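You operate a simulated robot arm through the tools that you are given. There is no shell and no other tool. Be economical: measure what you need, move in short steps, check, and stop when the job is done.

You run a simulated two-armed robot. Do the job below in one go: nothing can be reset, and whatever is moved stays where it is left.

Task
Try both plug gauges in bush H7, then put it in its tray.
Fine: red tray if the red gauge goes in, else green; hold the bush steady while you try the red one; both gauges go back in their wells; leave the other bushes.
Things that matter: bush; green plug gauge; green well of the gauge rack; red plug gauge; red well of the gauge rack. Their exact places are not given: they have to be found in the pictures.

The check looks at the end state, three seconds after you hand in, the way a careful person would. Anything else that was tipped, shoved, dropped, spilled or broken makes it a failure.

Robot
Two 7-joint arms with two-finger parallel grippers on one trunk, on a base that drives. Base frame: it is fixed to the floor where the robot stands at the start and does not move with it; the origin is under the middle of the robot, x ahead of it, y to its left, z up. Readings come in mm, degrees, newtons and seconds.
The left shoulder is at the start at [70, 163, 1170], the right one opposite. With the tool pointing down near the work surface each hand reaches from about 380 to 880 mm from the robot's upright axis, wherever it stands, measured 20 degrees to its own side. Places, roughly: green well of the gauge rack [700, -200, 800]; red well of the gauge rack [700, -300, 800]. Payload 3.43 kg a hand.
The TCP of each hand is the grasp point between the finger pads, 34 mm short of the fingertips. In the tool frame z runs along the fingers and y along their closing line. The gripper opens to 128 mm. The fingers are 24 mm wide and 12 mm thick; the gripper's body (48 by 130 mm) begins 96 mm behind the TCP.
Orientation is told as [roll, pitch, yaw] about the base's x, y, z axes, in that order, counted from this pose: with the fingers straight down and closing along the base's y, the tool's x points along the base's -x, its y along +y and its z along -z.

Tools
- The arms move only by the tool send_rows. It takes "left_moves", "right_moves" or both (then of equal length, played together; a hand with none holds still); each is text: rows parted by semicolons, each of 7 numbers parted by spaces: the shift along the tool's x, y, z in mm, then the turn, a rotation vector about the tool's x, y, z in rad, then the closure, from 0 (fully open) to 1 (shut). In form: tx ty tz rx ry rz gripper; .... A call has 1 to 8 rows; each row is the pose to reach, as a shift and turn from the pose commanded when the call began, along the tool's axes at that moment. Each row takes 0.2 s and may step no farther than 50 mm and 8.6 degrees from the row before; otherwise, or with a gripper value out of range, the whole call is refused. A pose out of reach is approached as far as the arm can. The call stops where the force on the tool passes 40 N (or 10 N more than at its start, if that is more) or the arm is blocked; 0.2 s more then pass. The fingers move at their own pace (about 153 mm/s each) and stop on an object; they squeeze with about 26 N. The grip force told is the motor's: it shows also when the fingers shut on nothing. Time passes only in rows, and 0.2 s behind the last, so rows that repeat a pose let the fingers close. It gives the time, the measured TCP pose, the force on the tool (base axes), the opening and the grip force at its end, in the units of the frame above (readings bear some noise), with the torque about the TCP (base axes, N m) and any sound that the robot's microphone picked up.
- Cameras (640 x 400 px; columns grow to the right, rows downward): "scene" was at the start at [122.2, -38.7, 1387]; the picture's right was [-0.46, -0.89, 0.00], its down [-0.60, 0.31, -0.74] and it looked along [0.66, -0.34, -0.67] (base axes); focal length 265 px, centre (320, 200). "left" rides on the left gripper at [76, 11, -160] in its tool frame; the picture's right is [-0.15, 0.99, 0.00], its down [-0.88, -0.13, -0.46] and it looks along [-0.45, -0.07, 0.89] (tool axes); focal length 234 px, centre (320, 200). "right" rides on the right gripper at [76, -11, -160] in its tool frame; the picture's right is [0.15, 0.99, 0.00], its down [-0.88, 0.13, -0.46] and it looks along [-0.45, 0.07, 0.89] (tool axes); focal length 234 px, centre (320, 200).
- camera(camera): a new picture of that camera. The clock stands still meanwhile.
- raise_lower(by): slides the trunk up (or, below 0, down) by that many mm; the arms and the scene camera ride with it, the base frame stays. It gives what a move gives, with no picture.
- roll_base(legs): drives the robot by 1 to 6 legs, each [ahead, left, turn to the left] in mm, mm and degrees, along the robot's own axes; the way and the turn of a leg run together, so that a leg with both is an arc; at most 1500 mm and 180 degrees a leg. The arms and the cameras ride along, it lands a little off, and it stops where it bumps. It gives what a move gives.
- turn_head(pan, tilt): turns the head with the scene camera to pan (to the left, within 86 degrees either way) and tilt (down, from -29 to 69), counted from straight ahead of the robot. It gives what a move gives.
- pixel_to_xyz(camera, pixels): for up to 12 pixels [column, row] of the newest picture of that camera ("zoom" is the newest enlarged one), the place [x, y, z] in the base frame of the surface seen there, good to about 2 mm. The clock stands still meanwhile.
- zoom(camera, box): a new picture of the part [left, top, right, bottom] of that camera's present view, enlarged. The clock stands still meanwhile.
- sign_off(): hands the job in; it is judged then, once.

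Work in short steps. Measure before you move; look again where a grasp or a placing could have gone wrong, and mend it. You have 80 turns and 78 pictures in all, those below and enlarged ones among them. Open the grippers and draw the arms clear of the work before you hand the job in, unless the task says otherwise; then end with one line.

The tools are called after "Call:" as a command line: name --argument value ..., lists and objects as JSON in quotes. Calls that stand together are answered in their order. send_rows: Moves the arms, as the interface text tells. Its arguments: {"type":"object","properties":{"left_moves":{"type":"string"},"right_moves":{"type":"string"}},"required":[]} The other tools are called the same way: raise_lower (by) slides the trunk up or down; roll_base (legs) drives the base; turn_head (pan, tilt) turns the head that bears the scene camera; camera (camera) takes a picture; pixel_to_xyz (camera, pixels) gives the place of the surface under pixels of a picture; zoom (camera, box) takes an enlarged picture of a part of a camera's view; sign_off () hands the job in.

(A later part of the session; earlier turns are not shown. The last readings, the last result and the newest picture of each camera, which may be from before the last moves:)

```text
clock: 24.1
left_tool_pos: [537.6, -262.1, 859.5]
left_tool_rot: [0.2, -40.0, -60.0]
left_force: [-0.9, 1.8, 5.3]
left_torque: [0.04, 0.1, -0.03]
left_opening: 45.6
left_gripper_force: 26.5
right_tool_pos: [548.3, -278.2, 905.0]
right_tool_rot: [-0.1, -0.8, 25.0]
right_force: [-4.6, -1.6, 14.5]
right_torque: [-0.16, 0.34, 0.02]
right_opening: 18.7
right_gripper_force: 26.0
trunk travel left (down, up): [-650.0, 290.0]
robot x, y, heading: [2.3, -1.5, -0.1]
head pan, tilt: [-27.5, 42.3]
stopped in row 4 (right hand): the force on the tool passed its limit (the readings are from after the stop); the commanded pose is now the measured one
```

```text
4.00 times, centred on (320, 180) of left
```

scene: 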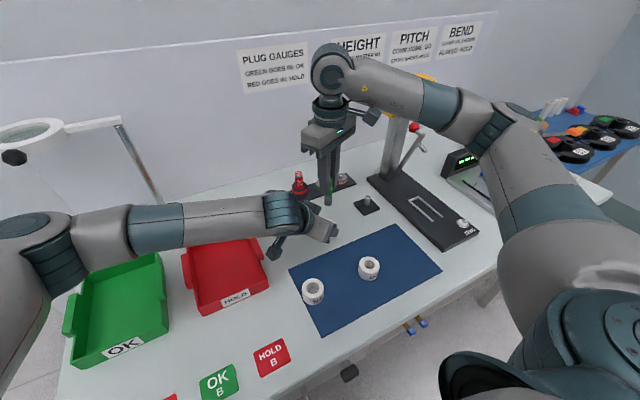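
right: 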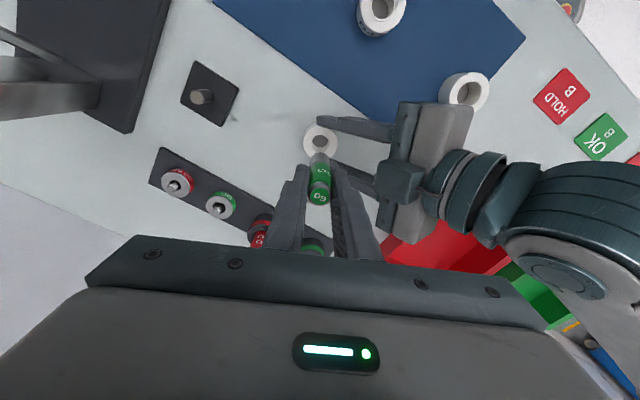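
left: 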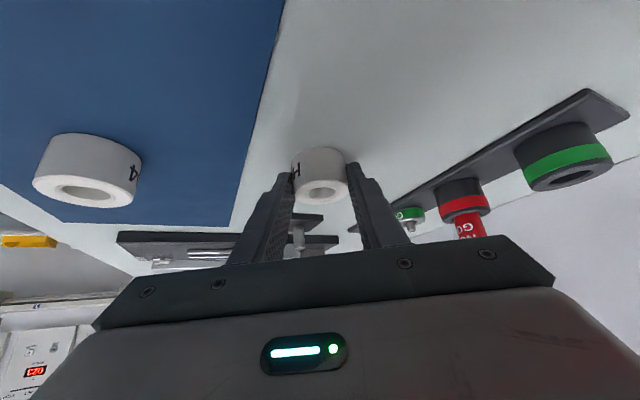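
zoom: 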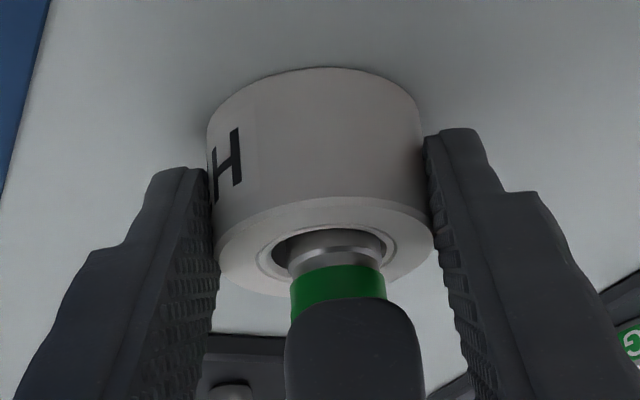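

It stops at the same depth when recentred, so the green gauge is down on the bore floor (bush top to floor about 28 mm). GREEN GOES IN. I withdraw it straight up.

Call:
send_rows --right_moves "0.4 0 -6 0 0.014 0 0.95; 0.4 0 -16 0 0.014 0 0.95; 0.4 0 -30 0 0.014 0 0.95; 0.4 0 -60 0 0.014 0 0.95; 0.4 0 -100 0 0.014 0 0.95; 0.4 0 -104 0 0.014 0 0.95; 0.4 0 -104 0 0.014 0 0.95"

Call:
zoom --camera "right" --box '[240, 110, 400, 230]'

Call:
zoom --camera "scene" --box '[288, 150, 368, 250]'

```text
clock: 25.7
left_tool_pos: [537.4, -262.5, 859.7]
left_tool_rot: [0.2, -39.9, -60.0]
left_force: [0.6, -3.7, 18.3]
left_torque: [-0.44, -0.17, -0.05]
left_opening: 45.7
left_gripper_force: 25.7
right_tool_pos: [546.8, -280.2, 1006.9]
right_tool_rot: [0.0, 0.1, 25.0]
right_force: [-0.6, -0.8, -0.9]
right_torque: [-0.04, 0.0, 0.03]
right_opening: 18.9
right_gripper_force: 26.3
trunk travel left (down, up): [-650.0, 290.0]
robot x, y, heading: [3.3, -1.7, -0.1]
head pan, tilt: [-27.5, 42.3]
```

```text
3.33 times, centred on (320, 170) of right
```

zoom: 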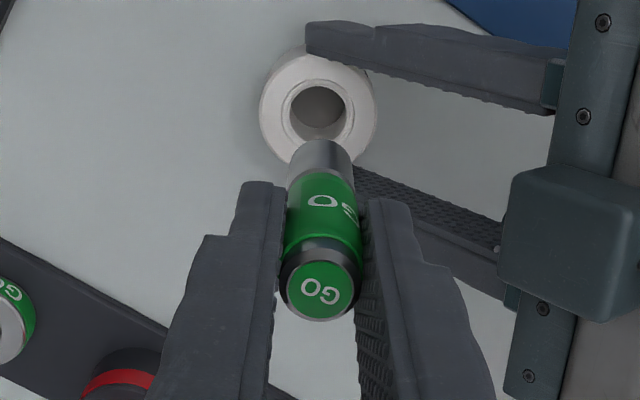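

```text
4.00 times, centred on (328, 200) of scene
```

zoom: 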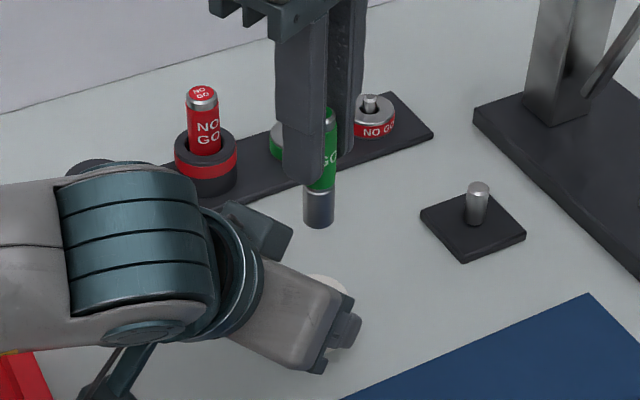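

The gauge is out. I check whether it slipped in the fingers by measuring its top and its end.

Call:
pixel_to_xyz --camera "right" --pixels '[[320, 196], [320, 190], [317, 199]]'

Call:
pixel_to_xyz --camera "zoom" --pixels '[[325, 170], [320, 200], [318, 215], [320, 224]]'

```text
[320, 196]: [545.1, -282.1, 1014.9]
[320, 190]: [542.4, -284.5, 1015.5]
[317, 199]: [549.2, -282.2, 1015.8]
```

```text
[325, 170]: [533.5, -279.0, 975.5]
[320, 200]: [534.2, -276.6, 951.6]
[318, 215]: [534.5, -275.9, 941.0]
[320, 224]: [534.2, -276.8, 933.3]
```

No slip: the top is still 8.5 mm above the TCP. I carry the green gauge back over its well at (719.3,-187.2).

Call:
send_rows --right_moves "-39 2.1 0 0 0 0 0.95; -78 4.3 0 0 0 0 0.95; -117 6.4 0 0 0 0 0.95; -156 8.6 0 0 0 0 0.95; -195.4 10.8 0 0 0 0 0.95; -195.4 10.8 0 0 0 0 0.95; -195.4 10.8 0 0 0 0 0.95"

Call:
zoom --camera "right" --box '[260, 110, 380, 210]'

Call:
zoom --camera "left" --box '[460, 80, 640, 260]'

```text
clock: 27.3
left_tool_pos: [538.5, -262.1, 859.6]
left_tool_rot: [0.1, -40.0, -59.9]
left_force: [-0.4, -1.9, 16.7]
left_torque: [-0.33, -0.12, -0.04]
left_opening: 45.3
left_gripper_force: 26.6
right_tool_pos: [718.4, -185.0, 1003.4]
right_tool_rot: [0.0, 0.1, 25.1]
right_force: [0.4, 0.0, -1.3]
right_torque: [-0.02, 0.01, 0.01]
right_opening: 19.1
right_gripper_force: 26.3
trunk travel left (down, up): [-650.0, 290.0]
robot x, y, heading: [3.9, -1.8, -0.0]
head pan, tilt: [-27.5, 42.3]
```

```text
4.00 times, centred on (320, 160) of right
```

zoom: 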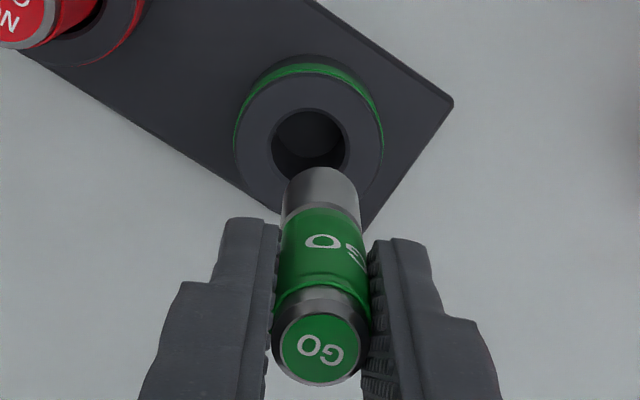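

```text
2.22 times, centred on (550, 170) of left
```

zoom: 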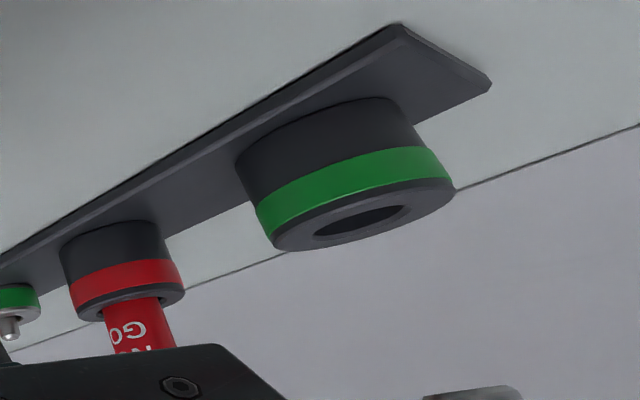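

The well mouth appears about 3 mm off the plug axis (u 309 against 320). I measure its rim directly.

Call:
zoom --camera "right" --box '[280, 115, 360, 165]'

Call:
pixel_to_xyz --camera "zoom" --pixels '[[150, 200], [220, 200], [370, 200], [440, 200], [290, 40], [290, 85], [222, 160], [372, 160]]'

```text
8.00 times, centred on (320, 140) of right
```

zoom: 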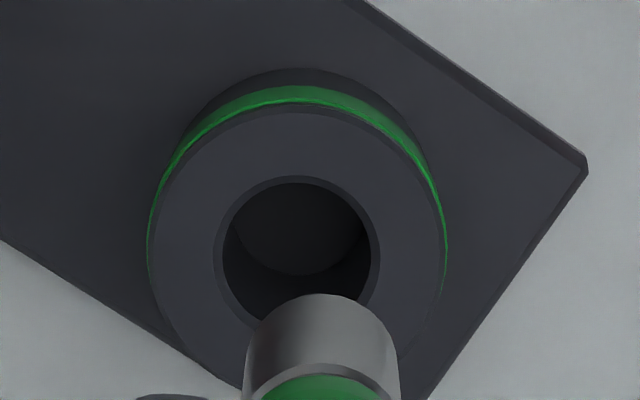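

```text
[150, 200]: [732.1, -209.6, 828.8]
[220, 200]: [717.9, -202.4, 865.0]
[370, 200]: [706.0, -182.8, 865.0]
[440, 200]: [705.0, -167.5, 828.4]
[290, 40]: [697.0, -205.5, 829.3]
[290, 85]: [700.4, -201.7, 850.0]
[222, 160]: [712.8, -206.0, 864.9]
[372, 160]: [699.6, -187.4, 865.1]
```

The well centre is (718.8,-187.3), and relative to the plug it's about 3.8 mm along −tool y. I apply that, go down to just above the rim and look again.

Call:
send_rows --right_moves "0.2 -3.8 0 0 0 0 0.95; 0.2 -3.8 25 0 0 0 0.95; 0.2 -3.8 45 0 0 0 0.95; 0.2 -3.8 55 0 0 0 0.95; 0.2 -3.8 55 0 0 0 0.95"

Call:
zoom --camera "right" --box '[280, 115, 360, 165]'

Call:
zoom --camera "left" --box '[500, 100, 640, 240]'

```text
clock: 28.5
left_tool_pos: [538.3, -262.8, 859.6]
left_tool_rot: [0.2, -39.9, -59.9]
left_force: [-1.5, 0.4, 14.0]
left_torque: [-0.22, -0.03, -0.02]
left_opening: 45.3
left_gripper_force: 26.2
right_tool_pos: [721.2, -190.8, 947.5]
right_tool_rot: [0.0, 0.1, 25.1]
right_force: [0.3, 0.7, -0.6]
right_torque: [-0.02, -0.01, -0.01]
right_opening: 18.9
right_gripper_force: 25.6
trunk travel left (down, up): [-650.0, 290.0]
robot x, y, heading: [-4.0, -0.0, -0.1]
head pan, tilt: [-27.5, 42.3]
```

```text
8.00 times, centred on (320, 140) of right
```

zoom: 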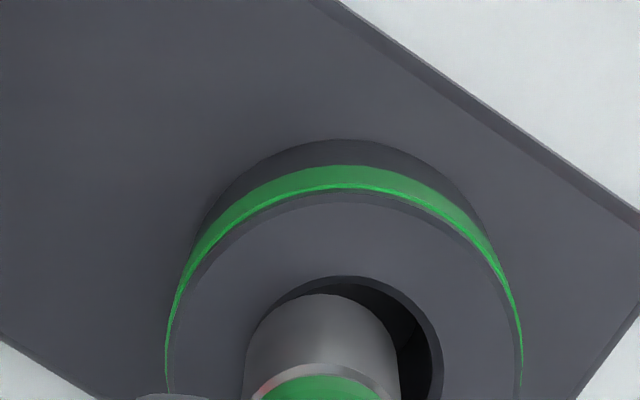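

```text
2.86 times, centred on (570, 170) of left
```

zoom: 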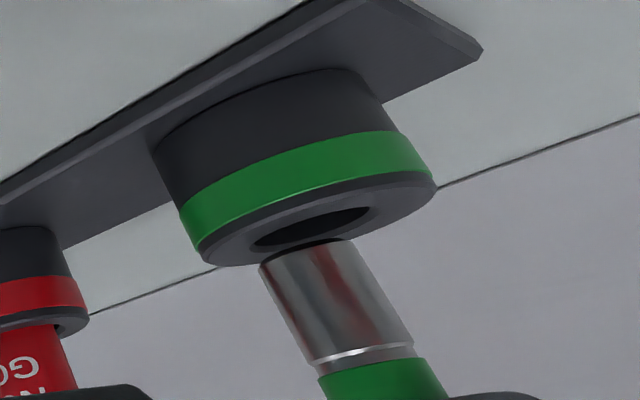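

Now it overshot: the reading is (721.2,-190.8), and the image puts the well about 3 mm to +tool y. I bring it back and recheck.

Call:
send_rows --right_moves "0 3.3 0 0 0 0 0.95; 0 3.3 0 0 0 0 0.95; 0 3.3 0 0 0 0 0.95"

Call:
zoom --camera "right" --box '[280, 125, 360, 205]'

```text
clock: 29.3
left_tool_pos: [537.3, -262.4, 860.4]
left_tool_rot: [0.2, -39.9, -60.0]
left_force: [-2.9, 0.5, 11.8]
left_torque: [-0.15, -0.01, 0.0]
left_opening: 45.4
left_gripper_force: 26.0
right_tool_pos: [719.8, -187.6, 949.6]
right_tool_rot: [0.0, 0.0, 25.0]
right_force: [-0.7, 0.0, -0.8]
right_torque: [0.01, -0.01, 0.0]
right_opening: 18.9
right_gripper_force: 25.8
trunk travel left (down, up): [-650.0, 290.0]
robot x, y, heading: [0.9, -0.9, 0.1]
head pan, tilt: [-27.5, 42.3]
```

```text
5.00 times, centred on (320, 165) of right
```

zoom: 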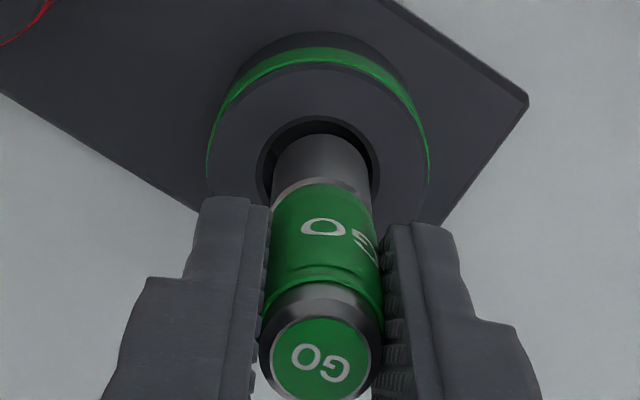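

The plug is centred in the well mouth (318 against 321). I lower it until it seats, then release.

Call:
send_rows --right_moves "0 -0.4 12 0 0 0 0.95; 0 -0.4 24 0 0 0 0.95; 0 -0.4 34 0 0 0 0.95; 0 -0.4 40 0 0 0 0.95; 0 -0.4 43.5 0 0 0 0.95; 0 -0.4 43.5 0 0 0 0.95"

Call:
zoom --camera "left" --box '[440, 100, 640, 240]'

```text
clock: 30.7
left_tool_pos: [537.3, -262.3, 859.3]
left_tool_rot: [0.2, -40.0, -60.1]
left_force: [-0.4, -0.2, 9.2]
left_torque: [-0.15, 0.02, -0.04]
left_opening: 45.3
left_gripper_force: 26.0
right_tool_pos: [720.2, -187.1, 906.7]
right_tool_rot: [0.1, 0.1, 25.0]
right_force: [0.4, -0.9, -2.1]
right_torque: [0.0, -0.03, 0.03]
right_opening: 19.0
right_gripper_force: 26.3
trunk travel left (down, up): [-650.0, 290.0]
robot x, y, heading: [-1.4, 0.6, 0.2]
head pan, tilt: [-27.5, 42.3]
```

```text
2.86 times, centred on (540, 170) of left
```

zoom: 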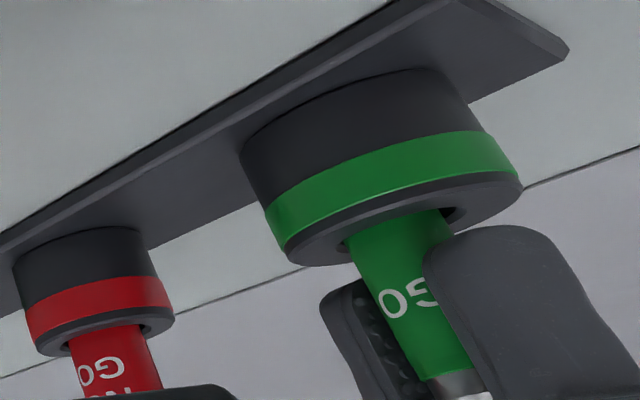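

The gauge is in the well, about 2 mm short of seating. I lower it 2 mm more, open, and rise clear.

Call:
send_rows --right_moves "0 0 1.8 0 0 0 0.95; 0 0 1.8 0 0 0 0.95; 0 0 1.8 0 0 0 0.7; 0 0 1.8 0 0 0 0.53; 0 0 -25 0 0 0 0.53; 0 0 -60 0 0 0 0.53; 0 0 -93 0 0 0 0.53; 0 0 -93 0 0 0 0.53"

Call:
camera --camera "right"

```text
clock: 32.5
left_tool_pos: [538.8, -261.8, 858.4]
left_tool_rot: [0.2, -40.0, -59.9]
left_force: [-0.8, 0.7, 7.0]
left_torque: [-0.11, 0.03, 0.0]
left_opening: 45.5
left_gripper_force: 26.0
right_tool_pos: [719.9, -185.9, 999.2]
right_tool_rot: [0.0, 0.2, 25.1]
right_force: [0.2, 0.1, 0.1]
right_torque: [0.04, 0.01, 0.02]
right_opening: 60.0
right_gripper_force: 0.1
trunk travel left (down, up): [-650.0, 290.0]
robot x, y, heading: [1.7, -0.3, 0.2]
head pan, tilt: [-27.5, 42.3]
```

```text
29 pictures are left
```

right: 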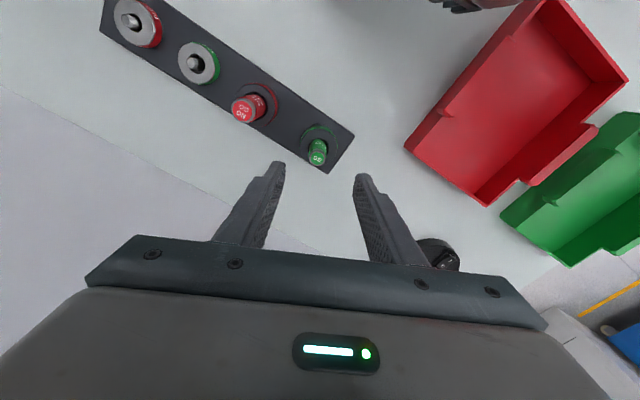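

Green stands back in its well. I measure the red gauge top and rim in this picture (no new picture needed).

Call:
pixel_to_xyz --camera "right" --pixels '[[242, 110], [235, 110], [249, 110], [242, 117], [242, 103], [245, 120], [317, 152], [324, 160], [270, 116], [255, 88]]'

```text
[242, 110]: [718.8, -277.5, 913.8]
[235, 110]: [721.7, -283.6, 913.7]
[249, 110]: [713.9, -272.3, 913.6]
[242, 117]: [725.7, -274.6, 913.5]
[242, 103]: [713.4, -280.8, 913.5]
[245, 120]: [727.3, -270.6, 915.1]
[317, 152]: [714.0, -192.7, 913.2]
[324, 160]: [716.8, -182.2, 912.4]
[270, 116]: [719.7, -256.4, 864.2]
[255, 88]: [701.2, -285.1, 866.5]
```

The red top centre is about (718.5,-277.5). I move above it.

Call:
send_rows --right_moves "14 -28 0 0 0 0 0.53; 27 -55 0 0 0 0 0.53; 40 -82.4 0 0 0 0 0.53; 40 -82.4 0 0 0 0 0.53; 40 -82.4 0 0 0 0 0.53"

Call:
zoom --camera "right" --box '[260, 110, 380, 210]'

Call:
pixel_to_xyz --camera "zoom" --pixels '[[315, 198], [285, 198], [345, 198], [315, 170], [315, 222], [262, 120], [375, 120]]'

```text
clock: 33.7
left_tool_pos: [538.7, -263.9, 859.4]
left_tool_rot: [0.3, -39.9, -60.1]
left_force: [0.5, -0.7, 6.5]
left_torque: [-0.15, -0.02, 0.01]
left_opening: 45.3
left_gripper_force: 25.8
right_tool_pos: [717.3, -278.9, 998.5]
right_tool_rot: [0.0, 0.1, 24.9]
right_force: [0.5, 0.2, 0.7]
right_torque: [0.0, 0.01, 0.02]
right_opening: 60.3
right_gripper_force: 0.0
trunk travel left (down, up): [-650.0, 290.0]
robot x, y, heading: [-0.8, 0.0, 0.1]
head pan, tilt: [-27.5, 42.3]
```

```text
4.00 times, centred on (320, 160) of right
```

zoom: 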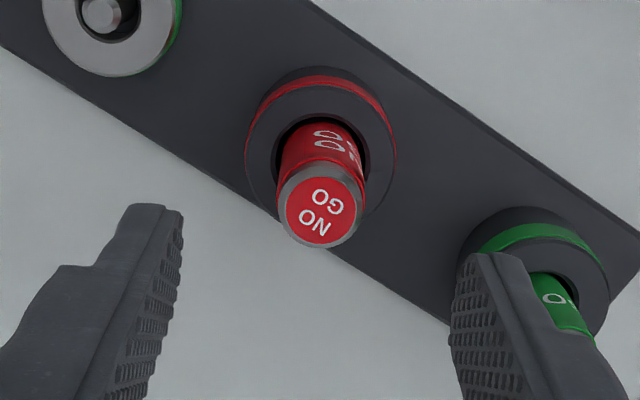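

```text
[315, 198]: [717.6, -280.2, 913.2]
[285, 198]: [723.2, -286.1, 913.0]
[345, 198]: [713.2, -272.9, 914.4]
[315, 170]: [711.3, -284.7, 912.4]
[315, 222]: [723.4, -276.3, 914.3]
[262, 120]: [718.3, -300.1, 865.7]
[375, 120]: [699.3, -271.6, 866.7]
```

The gauge is aligned across (u 320) and about 2 mm further along −tool x. I go down to z≈904 and close on it.

Call:
send_rows --right_moves "-2.2 0 0 0 0 0 0.53; -2.2 0 35 0 0 0 0.53; -2.2 0 65 0 0 0 0.53; -2.2 0 85 0 0 0 0.53; -2.2 0 94 0 0 0 0.53; -2.2 0 94 0 0 0 0.75; -2.2 0 94 0 0 0 0.95; -2.2 0 94 0 0 0 0.95"

```text
clock: 35.5
left_tool_pos: [536.9, -262.2, 858.7]
left_tool_rot: [0.2, -40.0, -60.0]
left_force: [-0.3, -0.6, 6.6]
left_torque: [-0.12, 0.0, 0.01]
left_opening: 45.7
left_gripper_force: 25.7
right_tool_pos: [721.4, -278.1, 904.9]
right_tool_rot: [0.0, 0.1, 25.0]
right_force: [-0.6, 0.0, 0.6]
right_torque: [0.04, 0.02, -0.03]
right_opening: 24.3
right_gripper_force: 25.8
trunk travel left (down, up): [-650.0, 290.0]
robot x, y, heading: [0.2, -1.6, 0.3]
head pan, tilt: [-27.5, 42.3]
```

The red handle is gripped at 24.3 mm. I lift it 105 mm and carry it over the bush.

Call:
send_rows --right_moves "0 0 -25 0 0 0 0.95; 0 0 -65 0 0 0 0.95; 0 0 -105 0 0 0 0.95; 32 14.3 -105 0 0 0 0.95; 64 28.7 -105 0 0 0 0.95; 96 43 -105 0 0 0 0.95; 127 57.4 -105 0 0 0 0.95; 159.2 71.7 -105 0 0 0 0.95"

Call:
zoom --camera "right" --box '[280, 115, 360, 205]'

Call:
camera --camera "scene"

```text
clock: 37.3
left_tool_pos: [537.8, -263.1, 859.1]
left_tool_rot: [0.2, -39.8, -59.8]
left_force: [1.0, 1.2, 6.1]
left_torque: [-0.1, 0.0, 0.01]
left_opening: 45.4
left_gripper_force: 26.3
right_tool_pos: [547.5, -280.1, 1011.8]
right_tool_rot: [0.0, 0.0, 25.0]
right_force: [0.0, 0.0, -0.5]
right_torque: [0.03, 0.0, 0.0]
right_opening: 24.0
right_gripper_force: 25.9
trunk travel left (down, up): [-650.0, 290.0]
robot x, y, heading: [-0.0, -2.8, 0.2]
head pan, tilt: [-27.5, 42.3]
```

```text
4.44 times, centred on (320, 160) of right
```

zoom: 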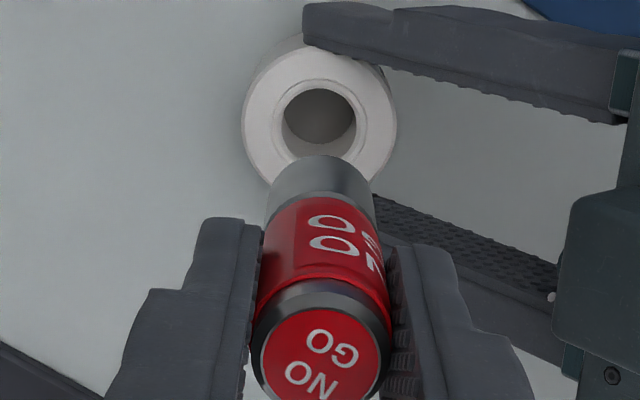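

```text
26 pictures are left
```

scene: 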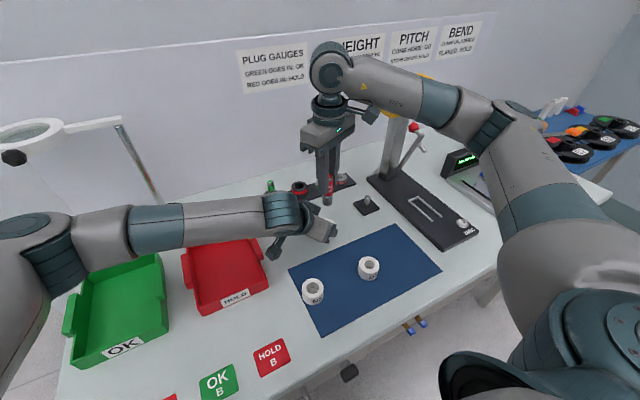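

The red plug looks slightly wider than the bore, but a real trial decides it. It's aligned (both u≈320). I go down to about 5 mm above the bush.

Call:
send_rows --right_moves "0 0 30 0 0 0 0.95; 0 0 60 0 0 0 0.95; 0 0 77 0 0 0 0.95; 0 0 77 0 0 0 0.95"

Call:
zoom --camera "left" --box '[270, 130, 370, 230]'

Call:
zoom --camera "right" --box '[280, 125, 360, 205]'

```text
clock: 38.3
left_tool_pos: [538.7, -262.3, 860.2]
left_tool_rot: [0.2, -39.7, -59.9]
left_force: [-0.7, 0.2, 5.7]
left_torque: [-0.07, -0.01, 0.01]
left_opening: 45.3
left_gripper_force: 26.1
right_tool_pos: [546.5, -281.0, 934.9]
right_tool_rot: [0.0, 0.2, 25.0]
right_force: [-0.2, 0.7, -0.9]
right_torque: [0.0, 0.02, -0.01]
right_opening: 23.9
right_gripper_force: 26.0
trunk travel left (down, up): [-650.0, 290.0]
robot x, y, heading: [-0.2, -2.6, 0.1]
head pan, tilt: [-27.5, 42.3]
```

```text
4.00 times, centred on (320, 180) of left
```

zoom: 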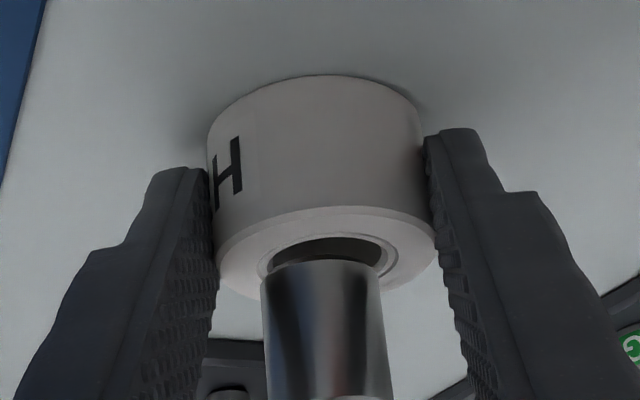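

```text
5.00 times, centred on (320, 165) of right
```

zoom: 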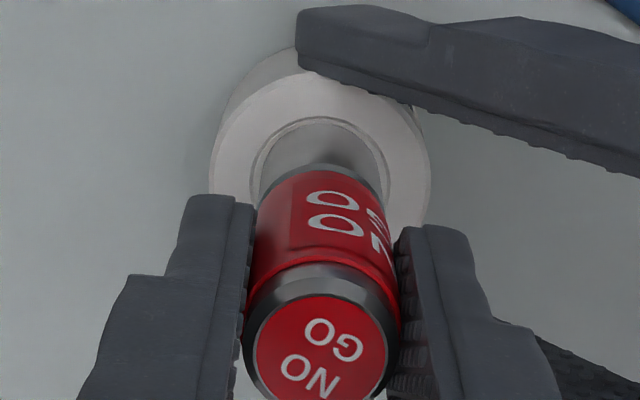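

In the left view the red plug (122 px wide) needs about 1.3 mm of lateral shift onto the bore (centre 328). I correct it and press down gently, with the left hand still gripping the bush.

Call:
send_rows --right_moves "-1.3 -0.3 0 0 0 0 0.95; -1.3 -0.3 3 0 0 0 0.95; -1.3 -0.3 6 0 0 0 0.95; -1.3 -0.3 9 0 0 0 0.95; -1.3 -0.3 12 0 0 0 0.95; -1.3 -0.3 15 0 0 0 0.95; -1.3 -0.3 18 0 0 0 0.95"

Call:
zoom --camera "left" --box '[270, 130, 370, 230]'

```text
clock: 39.5
left_tool_pos: [538.3, -262.8, 858.1]
left_tool_rot: [0.3, -39.8, -60.0]
left_force: [0.0, 1.1, 3.5]
left_torque: [-0.03, 0.24, 0.05]
left_opening: 45.4
left_gripper_force: 25.7
right_tool_pos: [548.2, -279.6, 928.5]
right_tool_rot: [0.0, -0.4, 25.0]
right_force: [-4.7, -1.3, 12.3]
right_torque: [-0.23, 0.29, 0.04]
right_opening: 23.7
right_gripper_force: 26.2
trunk travel left (down, up): [-650.0, 290.0]
robot x, y, heading: [-0.0, -1.3, 0.0]
head pan, tilt: [-27.5, 42.3]
stopped in row 6 (right hand): the force on the tool passed its limit (the readings are from after the stop); the commanded pose is now the measured one
```

```text
4.00 times, centred on (320, 180) of left
```

zoom: 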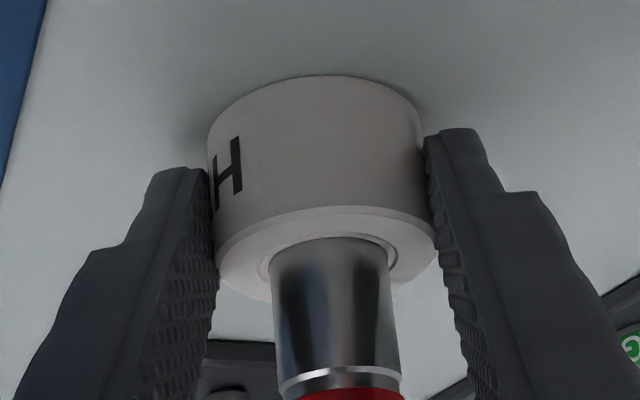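

Contact came at the bush top (plug end ≈853), so it hasn't entered. The torque suggests the load is on the (+x,−y) edge, so I check centring with the right camera before the next tries.

Call:
zoom --camera "right" --box '[280, 125, 360, 205]'

```text
5.00 times, centred on (320, 165) of right
```

zoom: 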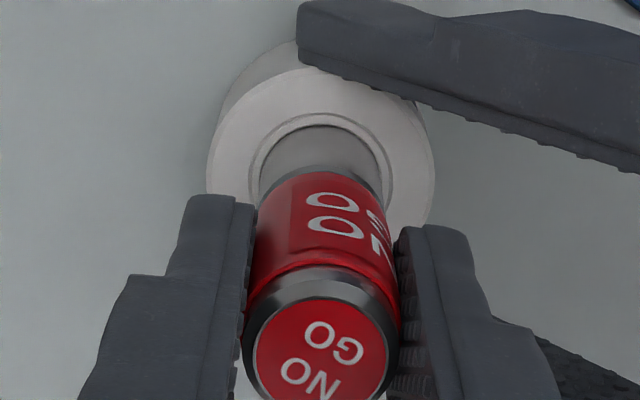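

It's centred in this view (u 321 both). I try again with small offsets, first +0.8 mm along tool y, after unloading.

Call:
send_rows --right_moves "0 0 -3 0 0.007 0 0.95; 0 0.8 -3 0 0.007 0 0.95; 0 0.8 0 0 0.007 0 0.95; 0 0.8 2 0 0.007 0 0.95; 0 0.8 4 0 0.007 0 0.95; 0 0.8 6 0 0.007 0 0.95; 0 0.8 8 0 0.007 0 0.95"

```text
clock: 40.7
left_tool_pos: [538.5, -263.0, 857.6]
left_tool_rot: [0.4, -39.9, -59.9]
left_force: [-1.4, -0.8, 3.1]
left_torque: [-0.05, 0.29, -0.01]
left_opening: 45.6
left_gripper_force: 26.0
right_tool_pos: [550.0, -279.8, 928.4]
right_tool_rot: [-0.1, -0.5, 25.0]
right_force: [-5.8, -0.5, 17.7]
right_torque: [0.79, 0.76, -0.02]
right_opening: 24.0
right_gripper_force: 26.3
trunk travel left (down, up): [-650.0, 290.0]
robot x, y, heading: [1.5, -0.3, 0.1]
head pan, tilt: [-27.5, 42.3]
stopped in row 6 (right hand): the force on the tool passed its limit (the readings are from after the stop); the commanded pose is now the measured one
```

It's still stopped at the same height, now at (550,-280). I make one more try on the other side, at about (547,-281).

Call:
send_rows --right_moves "0 0 -3 0 0.008 0 0.95; 2.6 -0.6 -3 0 0.008 0 0.95; 2.6 -0.6 0 0 0.008 0 0.95; 2.6 -0.6 2 0 0.008 0 0.95; 2.6 -0.6 4 0 0.008 0 0.95; 2.6 -0.6 6 0 0.008 0 0.95; 2.6 -0.6 8 0 0.008 0 0.95"

Call:
zoom --camera "left" --box '[270, 130, 370, 230]'

```text
clock: 41.9
left_tool_pos: [539.6, -261.9, 859.5]
left_tool_rot: [0.5, -40.0, -59.8]
left_force: [-1.7, 3.8, 7.7]
left_torque: [-0.01, 0.29, 0.0]
left_opening: 45.5
left_gripper_force: 25.9
right_tool_pos: [549.2, -280.4, 927.5]
right_tool_rot: [0.1, -0.5, 25.1]
right_force: [-4.0, -3.9, 14.4]
right_torque: [-0.42, 0.24, 0.0]
right_opening: 23.4
right_gripper_force: 25.9
trunk travel left (down, up): [-650.0, 290.0]
robot x, y, heading: [2.3, -1.6, -0.1]
head pan, tilt: [-27.5, 42.3]
stopped in row 5 (right hand): the force on the tool passed its limit (the readings are from after the stop); the commanded pose is now the measured one
```

```text
4.00 times, centred on (320, 180) of left
```

zoom: 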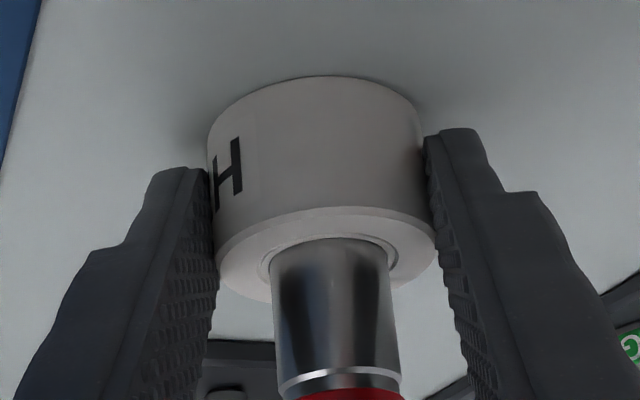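

The red plug always stops on the bush face. It measures about 24.6 mm against a bore of about 22.5 mm, so RED DOES NOT GO IN and the bush is OK, for the green tray. I lift the red gauge and carry it back over its well.

Call:
send_rows --right_moves "0 0 -30 0 0.008 0 0.95; 0 0 -65 0 0.008 0 0.95; 0 0 -82 0 0.008 0 0.95; -32 -14.4 -82 0 0.008 0 0.95; -63 -28.7 -82 0 0.008 0 0.95; -94 -43 -82 0 0.008 0 0.95; -125 -57.3 -82 0 0.008 0 0.95; -156.5 -71 -82 0 0.008 0 0.95"

Call:
send_rows --right_moves "0 0 0 0 0 0 0.95; 0 0 0 0 0 0 0.95"

Call:
zoom --camera "right" --box '[260, 110, 380, 210]'

Call:
pixel_to_xyz --camera "zoom" --pixels '[[320, 330], [320, 60], [260, 140], [380, 140], [320, 95], [250, 120], [390, 120]]'

```text
clock: 43.7
left_tool_pos: [540.4, -263.6, 857.2]
left_tool_rot: [0.3, -39.7, -60.0]
left_force: [0.6, -5.0, 18.2]
left_torque: [-0.48, -0.11, -0.08]
left_opening: 45.6
left_gripper_force: 26.2
right_tool_pos: [720.3, -279.3, 1009.1]
right_tool_rot: [0.1, 0.2, 25.0]
right_force: [-1.4, 0.1, -1.4]
right_torque: [0.0, 0.01, -0.02]
right_opening: 23.9
right_gripper_force: 26.7
trunk travel left (down, up): [-650.0, 290.0]
robot x, y, heading: [1.3, -1.7, -0.1]
head pan, tilt: [-27.5, 42.3]
```

```text
clock: 44.3
left_tool_pos: [538.5, -264.4, 857.0]
left_tool_rot: [0.4, -39.8, -60.1]
left_force: [0.3, -4.3, 16.7]
left_torque: [-0.41, -0.05, -0.04]
left_opening: 45.3
left_gripper_force: 26.2
right_tool_pos: [719.6, -278.9, 1009.7]
right_tool_rot: [0.1, 0.1, 25.0]
right_force: [0.0, 0.0, -1.8]
right_torque: [0.0, 0.0, 0.01]
right_opening: 23.7
right_gripper_force: 26.2
trunk travel left (down, up): [-650.0, 290.0]
robot x, y, heading: [2.2, -1.5, -0.2]
head pan, tilt: [-27.5, 42.3]
```

```text
4.00 times, centred on (320, 160) of right
```

zoom: 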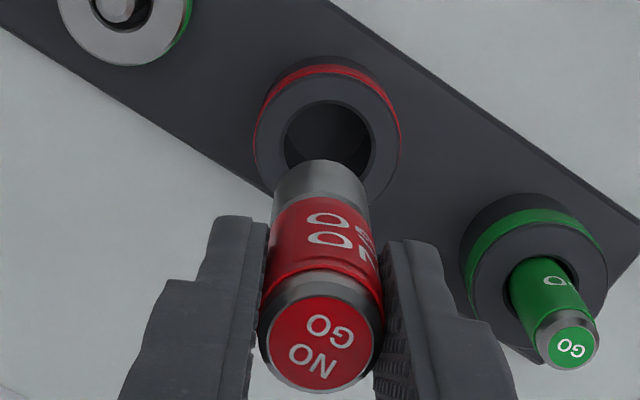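

```text
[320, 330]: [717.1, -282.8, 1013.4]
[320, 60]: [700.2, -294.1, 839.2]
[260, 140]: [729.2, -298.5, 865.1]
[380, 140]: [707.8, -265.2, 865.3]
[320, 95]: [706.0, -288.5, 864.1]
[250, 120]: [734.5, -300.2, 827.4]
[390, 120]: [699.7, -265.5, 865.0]
```

The well mouth (u≈328) is about 2.6 mm to +tool y of the plug (u≈320). I shift and go down to just above the rim, then look again.

Call:
send_rows --right_moves "0 2 0 0 0 0 0.95; 0 2 30 0 0 0 0.95; 0 2 50 0 0 0 0.95; 0 2 61 0 0 0 0.95; 0 2 61 0 0 0 0.95; 0 2 61 0 0 0 0.95"

Call:
zoom --camera "right" --box '[280, 125, 360, 205]'

Call:
zoom --camera "left" --box '[400, 100, 600, 260]'

```text
clock: 45.7
left_tool_pos: [539.3, -263.7, 857.0]
left_tool_rot: [0.3, -39.8, -59.9]
left_force: [-2.4, 0.2, 13.9]
left_torque: [-0.3, 0.0, -0.03]
left_opening: 45.3
left_gripper_force: 25.8
right_tool_pos: [718.7, -277.9, 948.1]
right_tool_rot: [0.1, 0.1, 25.0]
right_force: [-0.1, 0.3, -1.3]
right_torque: [0.02, 0.01, 0.0]
right_opening: 23.8
right_gripper_force: 25.6
trunk travel left (down, up): [-650.0, 290.0]
robot x, y, heading: [2.1, -0.9, -0.2]
head pan, tilt: [-27.5, 42.3]
```

```text
5.00 times, centred on (320, 165) of right
```

zoom: 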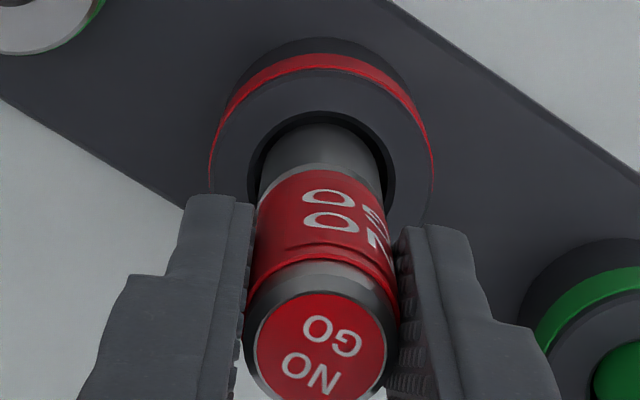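

```text
2.50 times, centred on (500, 180) of left
```

zoom: 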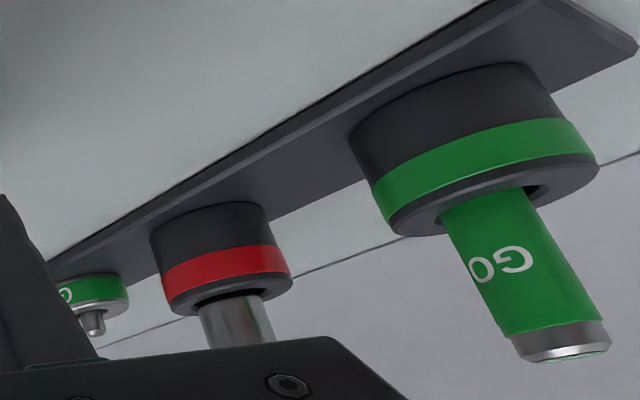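

The plug is centred in the red well's mouth. I lower it gently to seat.

Call:
send_rows --right_moves "0 0 10 0 0 0 0.95; 0 0 20 0 0 0 0.95; 0 0 30 0 0 0 0.95; 0 0 37 0 0 0 0.95; 0 0 40 0 0 0 0.95; 0 0 42 0 0 0 0.95; 0 0 43 0 0 0 0.95; 0 0 43 0 0 0 0.95"

Call:
zoom --camera "left" --box '[400, 100, 600, 260]'

```text
clock: 47.5
left_tool_pos: [539.4, -262.7, 858.4]
left_tool_rot: [0.5, -39.7, -60.0]
left_force: [1.0, -0.3, -0.3]
left_torque: [0.01, -0.05, 0.0]
left_opening: 45.3
left_gripper_force: 26.4
right_tool_pos: [719.6, -277.3, 907.4]
right_tool_rot: [-0.1, -0.1, 25.0]
right_force: [2.4, 0.5, 29.4]
right_torque: [0.95, 0.32, -0.05]
right_opening: 23.7
right_gripper_force: 26.1
trunk travel left (down, up): [-650.0, 290.0]
robot x, y, heading: [0.9, 1.1, -0.3]
head pan, tilt: [-27.5, 42.3]
```

```text
2.50 times, centred on (500, 180) of left
```

zoom: 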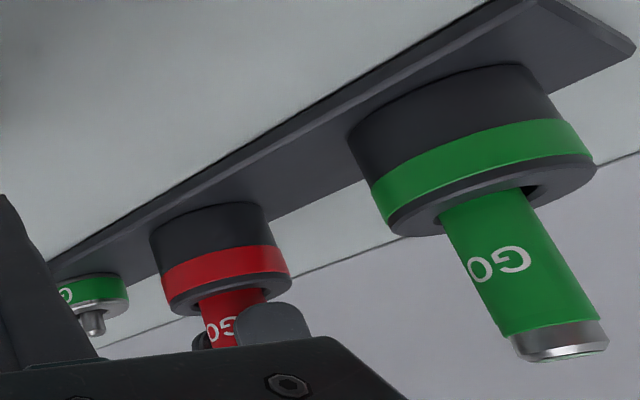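

It's seated with 29 N of contact at the well floor. I ease off 1 mm, release and rise.

Call:
send_rows --right_moves "0 0 -1 0 0 0 0.95; 0 0 -1 0 0 0 0.75; 0 0 -1 0 0 0 0.53; 0 0 -1 0 0 0 0.53; 0 0 -35 0 0 0 0.53; 0 0 -75 0 0 0 0.53; 0 0 -115 0 0 0 0.53; 0 0 -115 0 0 0 0.53"

Call:
camera --camera "right"

Call:
pixel_to_xyz --camera "right" --pixels '[[320, 160], [320, 157], [320, 164]]'

```text
clock: 49.3
left_tool_pos: [538.2, -263.0, 857.4]
left_tool_rot: [0.3, -39.8, -59.8]
left_force: [-0.8, 1.5, 7.6]
left_torque: [-0.12, 0.05, -0.03]
left_opening: 45.9
left_gripper_force: 26.1
right_tool_pos: [721.4, -279.4, 1018.8]
right_tool_rot: [0.2, 0.2, 24.9]
right_force: [0.3, 0.2, -0.1]
right_torque: [-0.02, 0.01, -0.02]
right_opening: 60.4
right_gripper_force: 0.0
trunk travel left (down, up): [-650.0, 290.0]
robot x, y, heading: [-2.1, -1.4, -0.0]
head pan, tilt: [-27.5, 42.3]
```

```text
16 pictures are left
```

right: 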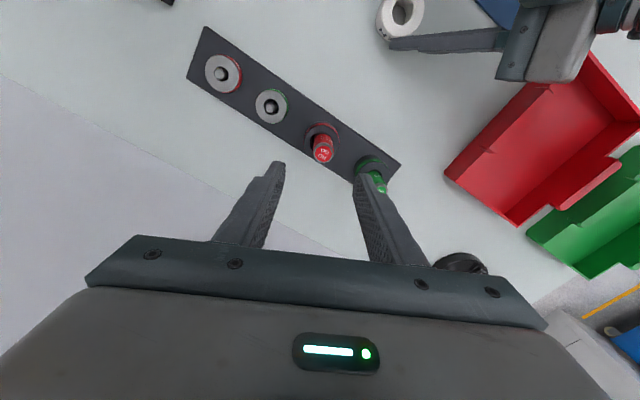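

```text
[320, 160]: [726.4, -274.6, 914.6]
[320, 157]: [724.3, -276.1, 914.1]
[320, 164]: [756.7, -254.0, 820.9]
```

Both gauges are back in their wells. I measure the green tray in the last scene picture.

Call:
pixel_to_xyz --camera "scene" --pixels '[[120, 300], [100, 340], [155, 315], [150, 268], [95, 288], [160, 254], [84, 276], [169, 326], [76, 362], [122, 345], [70, 310], [163, 285]]'

```text
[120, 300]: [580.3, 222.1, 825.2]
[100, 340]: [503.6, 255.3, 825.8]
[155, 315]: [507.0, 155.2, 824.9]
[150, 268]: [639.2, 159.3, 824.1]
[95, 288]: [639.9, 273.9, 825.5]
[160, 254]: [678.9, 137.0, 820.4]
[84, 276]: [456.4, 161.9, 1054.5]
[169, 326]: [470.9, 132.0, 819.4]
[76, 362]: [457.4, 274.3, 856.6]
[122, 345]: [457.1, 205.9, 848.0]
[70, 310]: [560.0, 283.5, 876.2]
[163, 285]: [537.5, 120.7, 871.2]
```

The tray floor is z≈825, spanning x 465–675 and y 140–275, so I'll put the bush down at (580,208). I check where the magnifier lamp hangs before swinging the left arm there.

Call:
pixel_to_xyz --camera "scene" --pixels '[[15, 157], [40, 123], [65, 130], [110, 122], [130, 140], [155, 190], [20, 130], [5, 130]]'

```text
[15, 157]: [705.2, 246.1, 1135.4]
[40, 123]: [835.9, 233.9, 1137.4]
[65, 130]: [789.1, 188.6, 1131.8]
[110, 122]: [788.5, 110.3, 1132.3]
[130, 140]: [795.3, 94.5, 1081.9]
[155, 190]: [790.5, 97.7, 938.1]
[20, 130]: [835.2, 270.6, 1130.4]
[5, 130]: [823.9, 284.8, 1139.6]
```

The lamp is at x>700 and z≈1130, clear of my path. The left hand lifts the bush 80 mm and carries it toward the green tray while swinging its yaw back about the vertical, so the bush stays upright.

Call:
send_rows --left_moves "-25.7 0 -30.6 0 0 0 0.75; -51.4 0 -61.3 0 0 0 0.75; -25.7 21.7 -82.9 -0.084 0 -0.1 0.75; 0.1 43.4 -104.5 -0.168 0 -0.2 0.75; 25.9 65.1 -126.1 -0.253 0 -0.301 0.75; 51.6 86.8 -147.7 -0.337 0 -0.401 0.75; 77.4 108.5 -169.3 -0.421 0 -0.501 0.75; 103.1 130.2 -190.9 -0.505 0 -0.602 0.75"

Call:
camera --camera "scene"

```text
clock: 51.1
left_tool_pos: [549.1, -23.8, 937.5]
left_tool_rot: [0.4, -40.0, -14.9]
left_force: [-0.7, -0.1, -0.6]
left_torque: [-0.01, -0.01, 0.02]
left_opening: 45.4
left_gripper_force: 26.2
right_tool_pos: [723.0, -277.9, 1017.5]
right_tool_rot: [0.1, 0.2, 25.0]
right_force: [0.0, -0.2, 0.8]
right_torque: [-0.03, -0.03, 0.01]
right_opening: 60.1
right_gripper_force: 0.1
trunk travel left (down, up): [-650.0, 290.0]
robot x, y, heading: [0.3, -1.6, 0.1]
head pan, tilt: [-27.5, 42.3]
```

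```text
15 pictures are left
```

scene: 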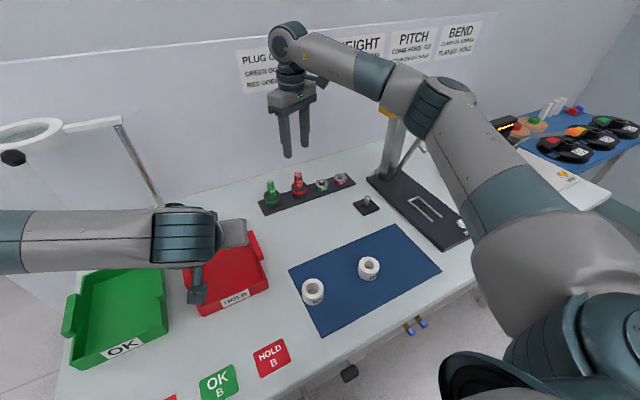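

The bush is at hover height with yaw −15. I translate it over the tray centre.

Call:
send_rows --left_moves "6.2 38.6 -5.2 0 0 0 0.75; 12.4 77.3 -10.5 0 0 0 0.75; 18.6 116 -15.7 0 0 0 0.75; 24.9 154.6 -21 0 0 0 0.75; 31.1 193.3 -26.2 0 0 0 0.75; 37.3 231.9 -31.5 0 0 0 0.75; 37.3 231.9 -31.5 0 0 0 0.75"

Call:
camera --camera "left"

Call:
pixel_to_xyz --camera "left" --pixels '[[320, 190], [320, 120], [320, 100], [260, 120], [390, 120], [300, 190], [340, 190]]'

```text
clock: 52.7
left_tool_pos: [562.6, 213.4, 938.2]
left_tool_rot: [0.6, -39.9, -15.2]
left_force: [0.6, -0.6, -0.5]
left_torque: [0.0, 0.04, 0.0]
left_opening: 45.5
left_gripper_force: 26.3
right_tool_pos: [722.9, -279.5, 1017.7]
right_tool_rot: [0.2, 0.2, 25.0]
right_force: [0.3, 0.1, -0.5]
right_torque: [0.01, 0.02, -0.02]
right_opening: 60.0
right_gripper_force: 0.0
trunk travel left (down, up): [-650.0, 290.0]
robot x, y, heading: [-2.1, -1.8, 0.1]
head pan, tilt: [-27.5, 42.3]
```

```text
14 pictures are left
```

left: 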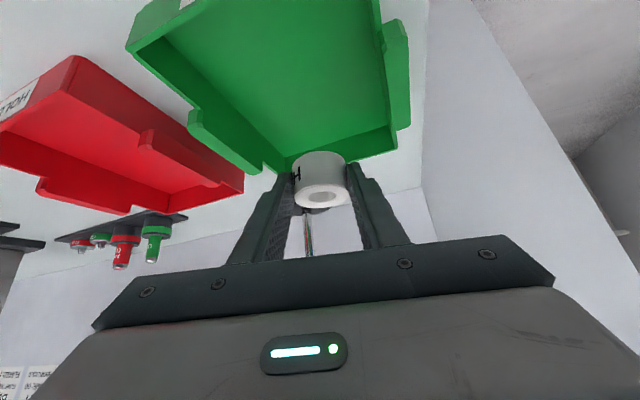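

```text
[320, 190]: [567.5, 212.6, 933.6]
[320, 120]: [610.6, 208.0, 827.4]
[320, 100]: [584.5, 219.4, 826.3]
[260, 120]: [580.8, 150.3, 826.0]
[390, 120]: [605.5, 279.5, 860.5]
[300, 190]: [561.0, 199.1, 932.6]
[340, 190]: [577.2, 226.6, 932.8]
```

The bush hangs over the tray with its top at 932.7 (bottom ≈900) and the floor at ≈825.5. I lower it 74 mm straight down and watch the force.

Call:
send_rows --left_moves "19.3 0 23 0 0 0 0.75; 35.4 0 42.1 0 0 0 0.75; 43.7 0 52.1 0 0 0 0.75; 46 0 54.8 0 0 0 0.75; 47.6 0 56.7 0 0 0 0.75; 47.6 0 56.7 0 0 0 0.75"

Call:
zoom --camera "left" --box '[240, 100, 400, 220]'

Call:
pixel_to_xyz --camera "zoom" --pixels '[[225, 290], [320, 285], [410, 290], [320, 320], [320, 60], [200, 120]]'

```text
clock: 54.1
left_tool_pos: [562.4, 213.2, 865.8]
left_tool_rot: [0.5, -40.0, -15.0]
left_force: [0.2, -0.9, -0.3]
left_torque: [0.0, 0.04, -0.01]
left_opening: 45.3
left_gripper_force: 25.7
right_tool_pos: [722.4, -278.7, 1018.1]
right_tool_rot: [0.1, 0.2, 25.0]
right_force: [-0.2, 0.3, -0.1]
right_torque: [0.0, -0.02, -0.05]
right_opening: 60.3
right_gripper_force: 0.1
trunk travel left (down, up): [-650.0, 290.0]
robot x, y, heading: [-2.2, -2.3, -0.2]
head pan, tilt: [-27.5, 42.3]
```

```text
3.33 times, centred on (320, 160) of left
```

zoom: 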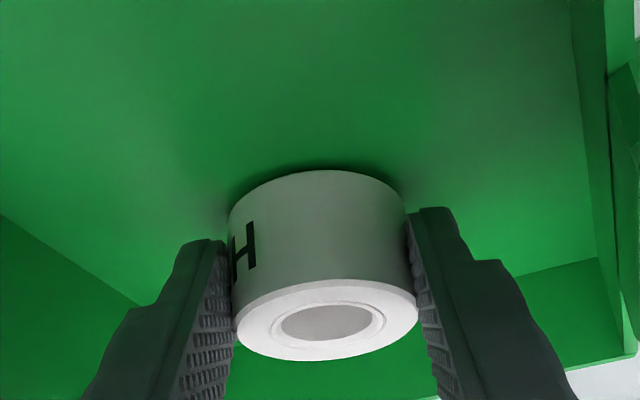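

```text
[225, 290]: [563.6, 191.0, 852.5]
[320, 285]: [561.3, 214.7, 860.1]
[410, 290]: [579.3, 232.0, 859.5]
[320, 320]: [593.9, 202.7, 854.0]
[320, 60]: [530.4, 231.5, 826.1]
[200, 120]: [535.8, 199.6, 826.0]
```

The top is at 860, so the bottom is about 2 mm above the floor. I lower it 2 mm more and open.

Call:
send_rows --left_moves "0.8 0 1 0 0 0 0.75; 1.5 0 1.8 0 0 0 0.75; 1.5 0 1.8 0 0 0 0.75; 1.5 0 1.8 0 0 0 0.6; 1.5 0 1.8 0 0 0 0.4; 1.5 0 1.8 0 0 0 0.375"

Call:
zoom --camera "left" --box '[240, 100, 400, 220]'

```text
clock: 55.5
left_tool_pos: [562.7, 211.9, 863.1]
left_tool_rot: [0.5, -40.0, -15.0]
left_force: [0.3, 0.0, 0.4]
left_torque: [0.02, 0.01, 0.0]
left_opening: 80.1
left_gripper_force: 0.1
right_tool_pos: [722.7, -278.7, 1018.1]
right_tool_rot: [0.0, 0.2, 25.0]
right_force: [-0.1, -0.2, 0.9]
right_torque: [0.0, -0.03, -0.01]
right_opening: 60.2
right_gripper_force: 0.0
trunk travel left (down, up): [-650.0, 290.0]
robot x, y, heading: [1.1, -4.6, -0.0]
head pan, tilt: [-27.5, 42.3]
```

```text
3.33 times, centred on (320, 160) of left
```

zoom: 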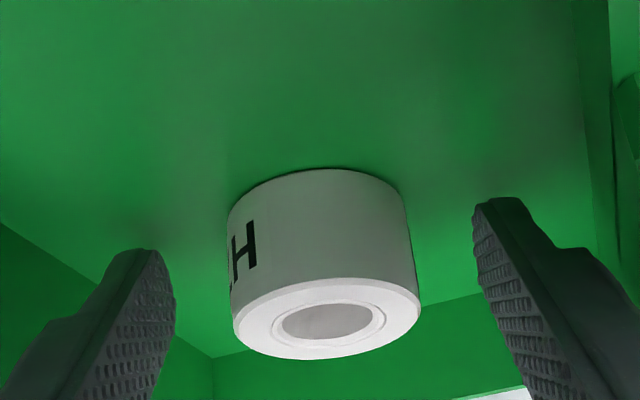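

The bush stands free in the green tray. I draw the left hand back along its fingers and up, and pull the right hand back from the rack and up.

Call:
send_rows --left_moves "0 0 -30 0 0 0 0.375; 0 0 -65 0 0 0 0.375; 0 0 -105 0 0 0 0.375; -10 0 -145 0 0 0 0.3; -30 0 -185 0 0 0 0.2; -30 0 -185 0 0 0 0" --right_moves "0 0 -30 0 0 0 0.53; 30 14 -60 0 0 0 0.53; 65 30 -75 0 0 0 0.4; 100 46 -90 0 0 0 0.2; 136 63.5 -100 0 0 0 0; 136 63.5 -100 0 0 0 0"

Call:
camera --camera "scene"

Call:
camera --camera "left"

Call:
zoom --camera "scene" --box '[230, 150, 390, 250]'

```text
clock: 56.9
left_tool_pos: [524.8, 247.3, 1033.7]
left_tool_rot: [0.5, -39.8, -15.0]
left_force: [-0.8, 0.2, 0.1]
left_torque: [-0.01, 0.01, 0.01]
left_opening: 127.7
left_gripper_force: 0.1
left hand out of reach, approached as far as the arm can: row 3, 4, 5, 6
right_tool_pos: [572.3, -276.9, 1120.6]
right_tool_rot: [0.1, 0.2, 25.0]
right_force: [-0.2, -0.1, 0.9]
right_torque: [0.0, 0.01, 0.02]
right_opening: 128.0
right_gripper_force: 0.1
trunk travel left (down, up): [-650.0, 290.0]
robot x, y, heading: [1.0, 0.9, -0.3]
head pan, tilt: [-27.5, 42.3]
```

```text
11 pictures are left
```

scene: 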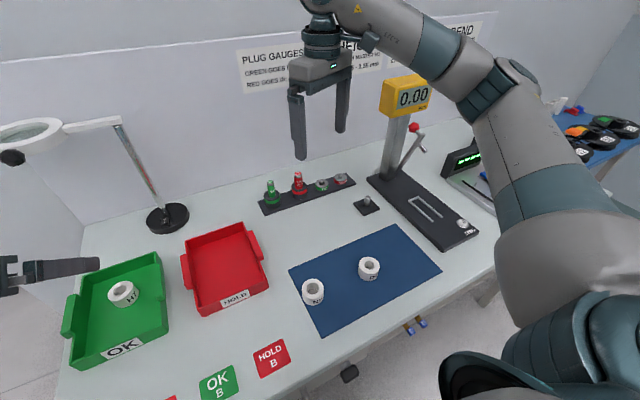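

```text
10 pictures are left
```

left: 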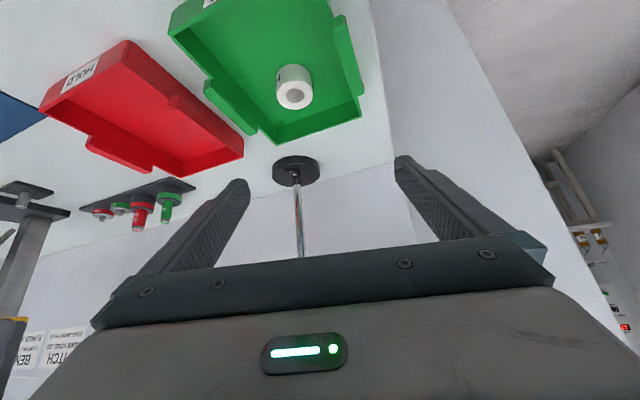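

```text
4.00 times, centred on (310, 200) of scene
```

zoom: 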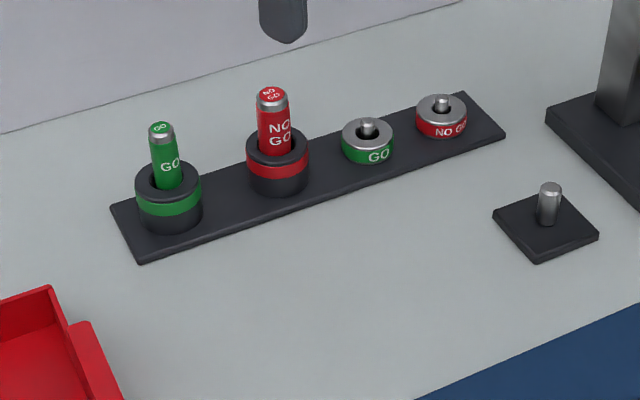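

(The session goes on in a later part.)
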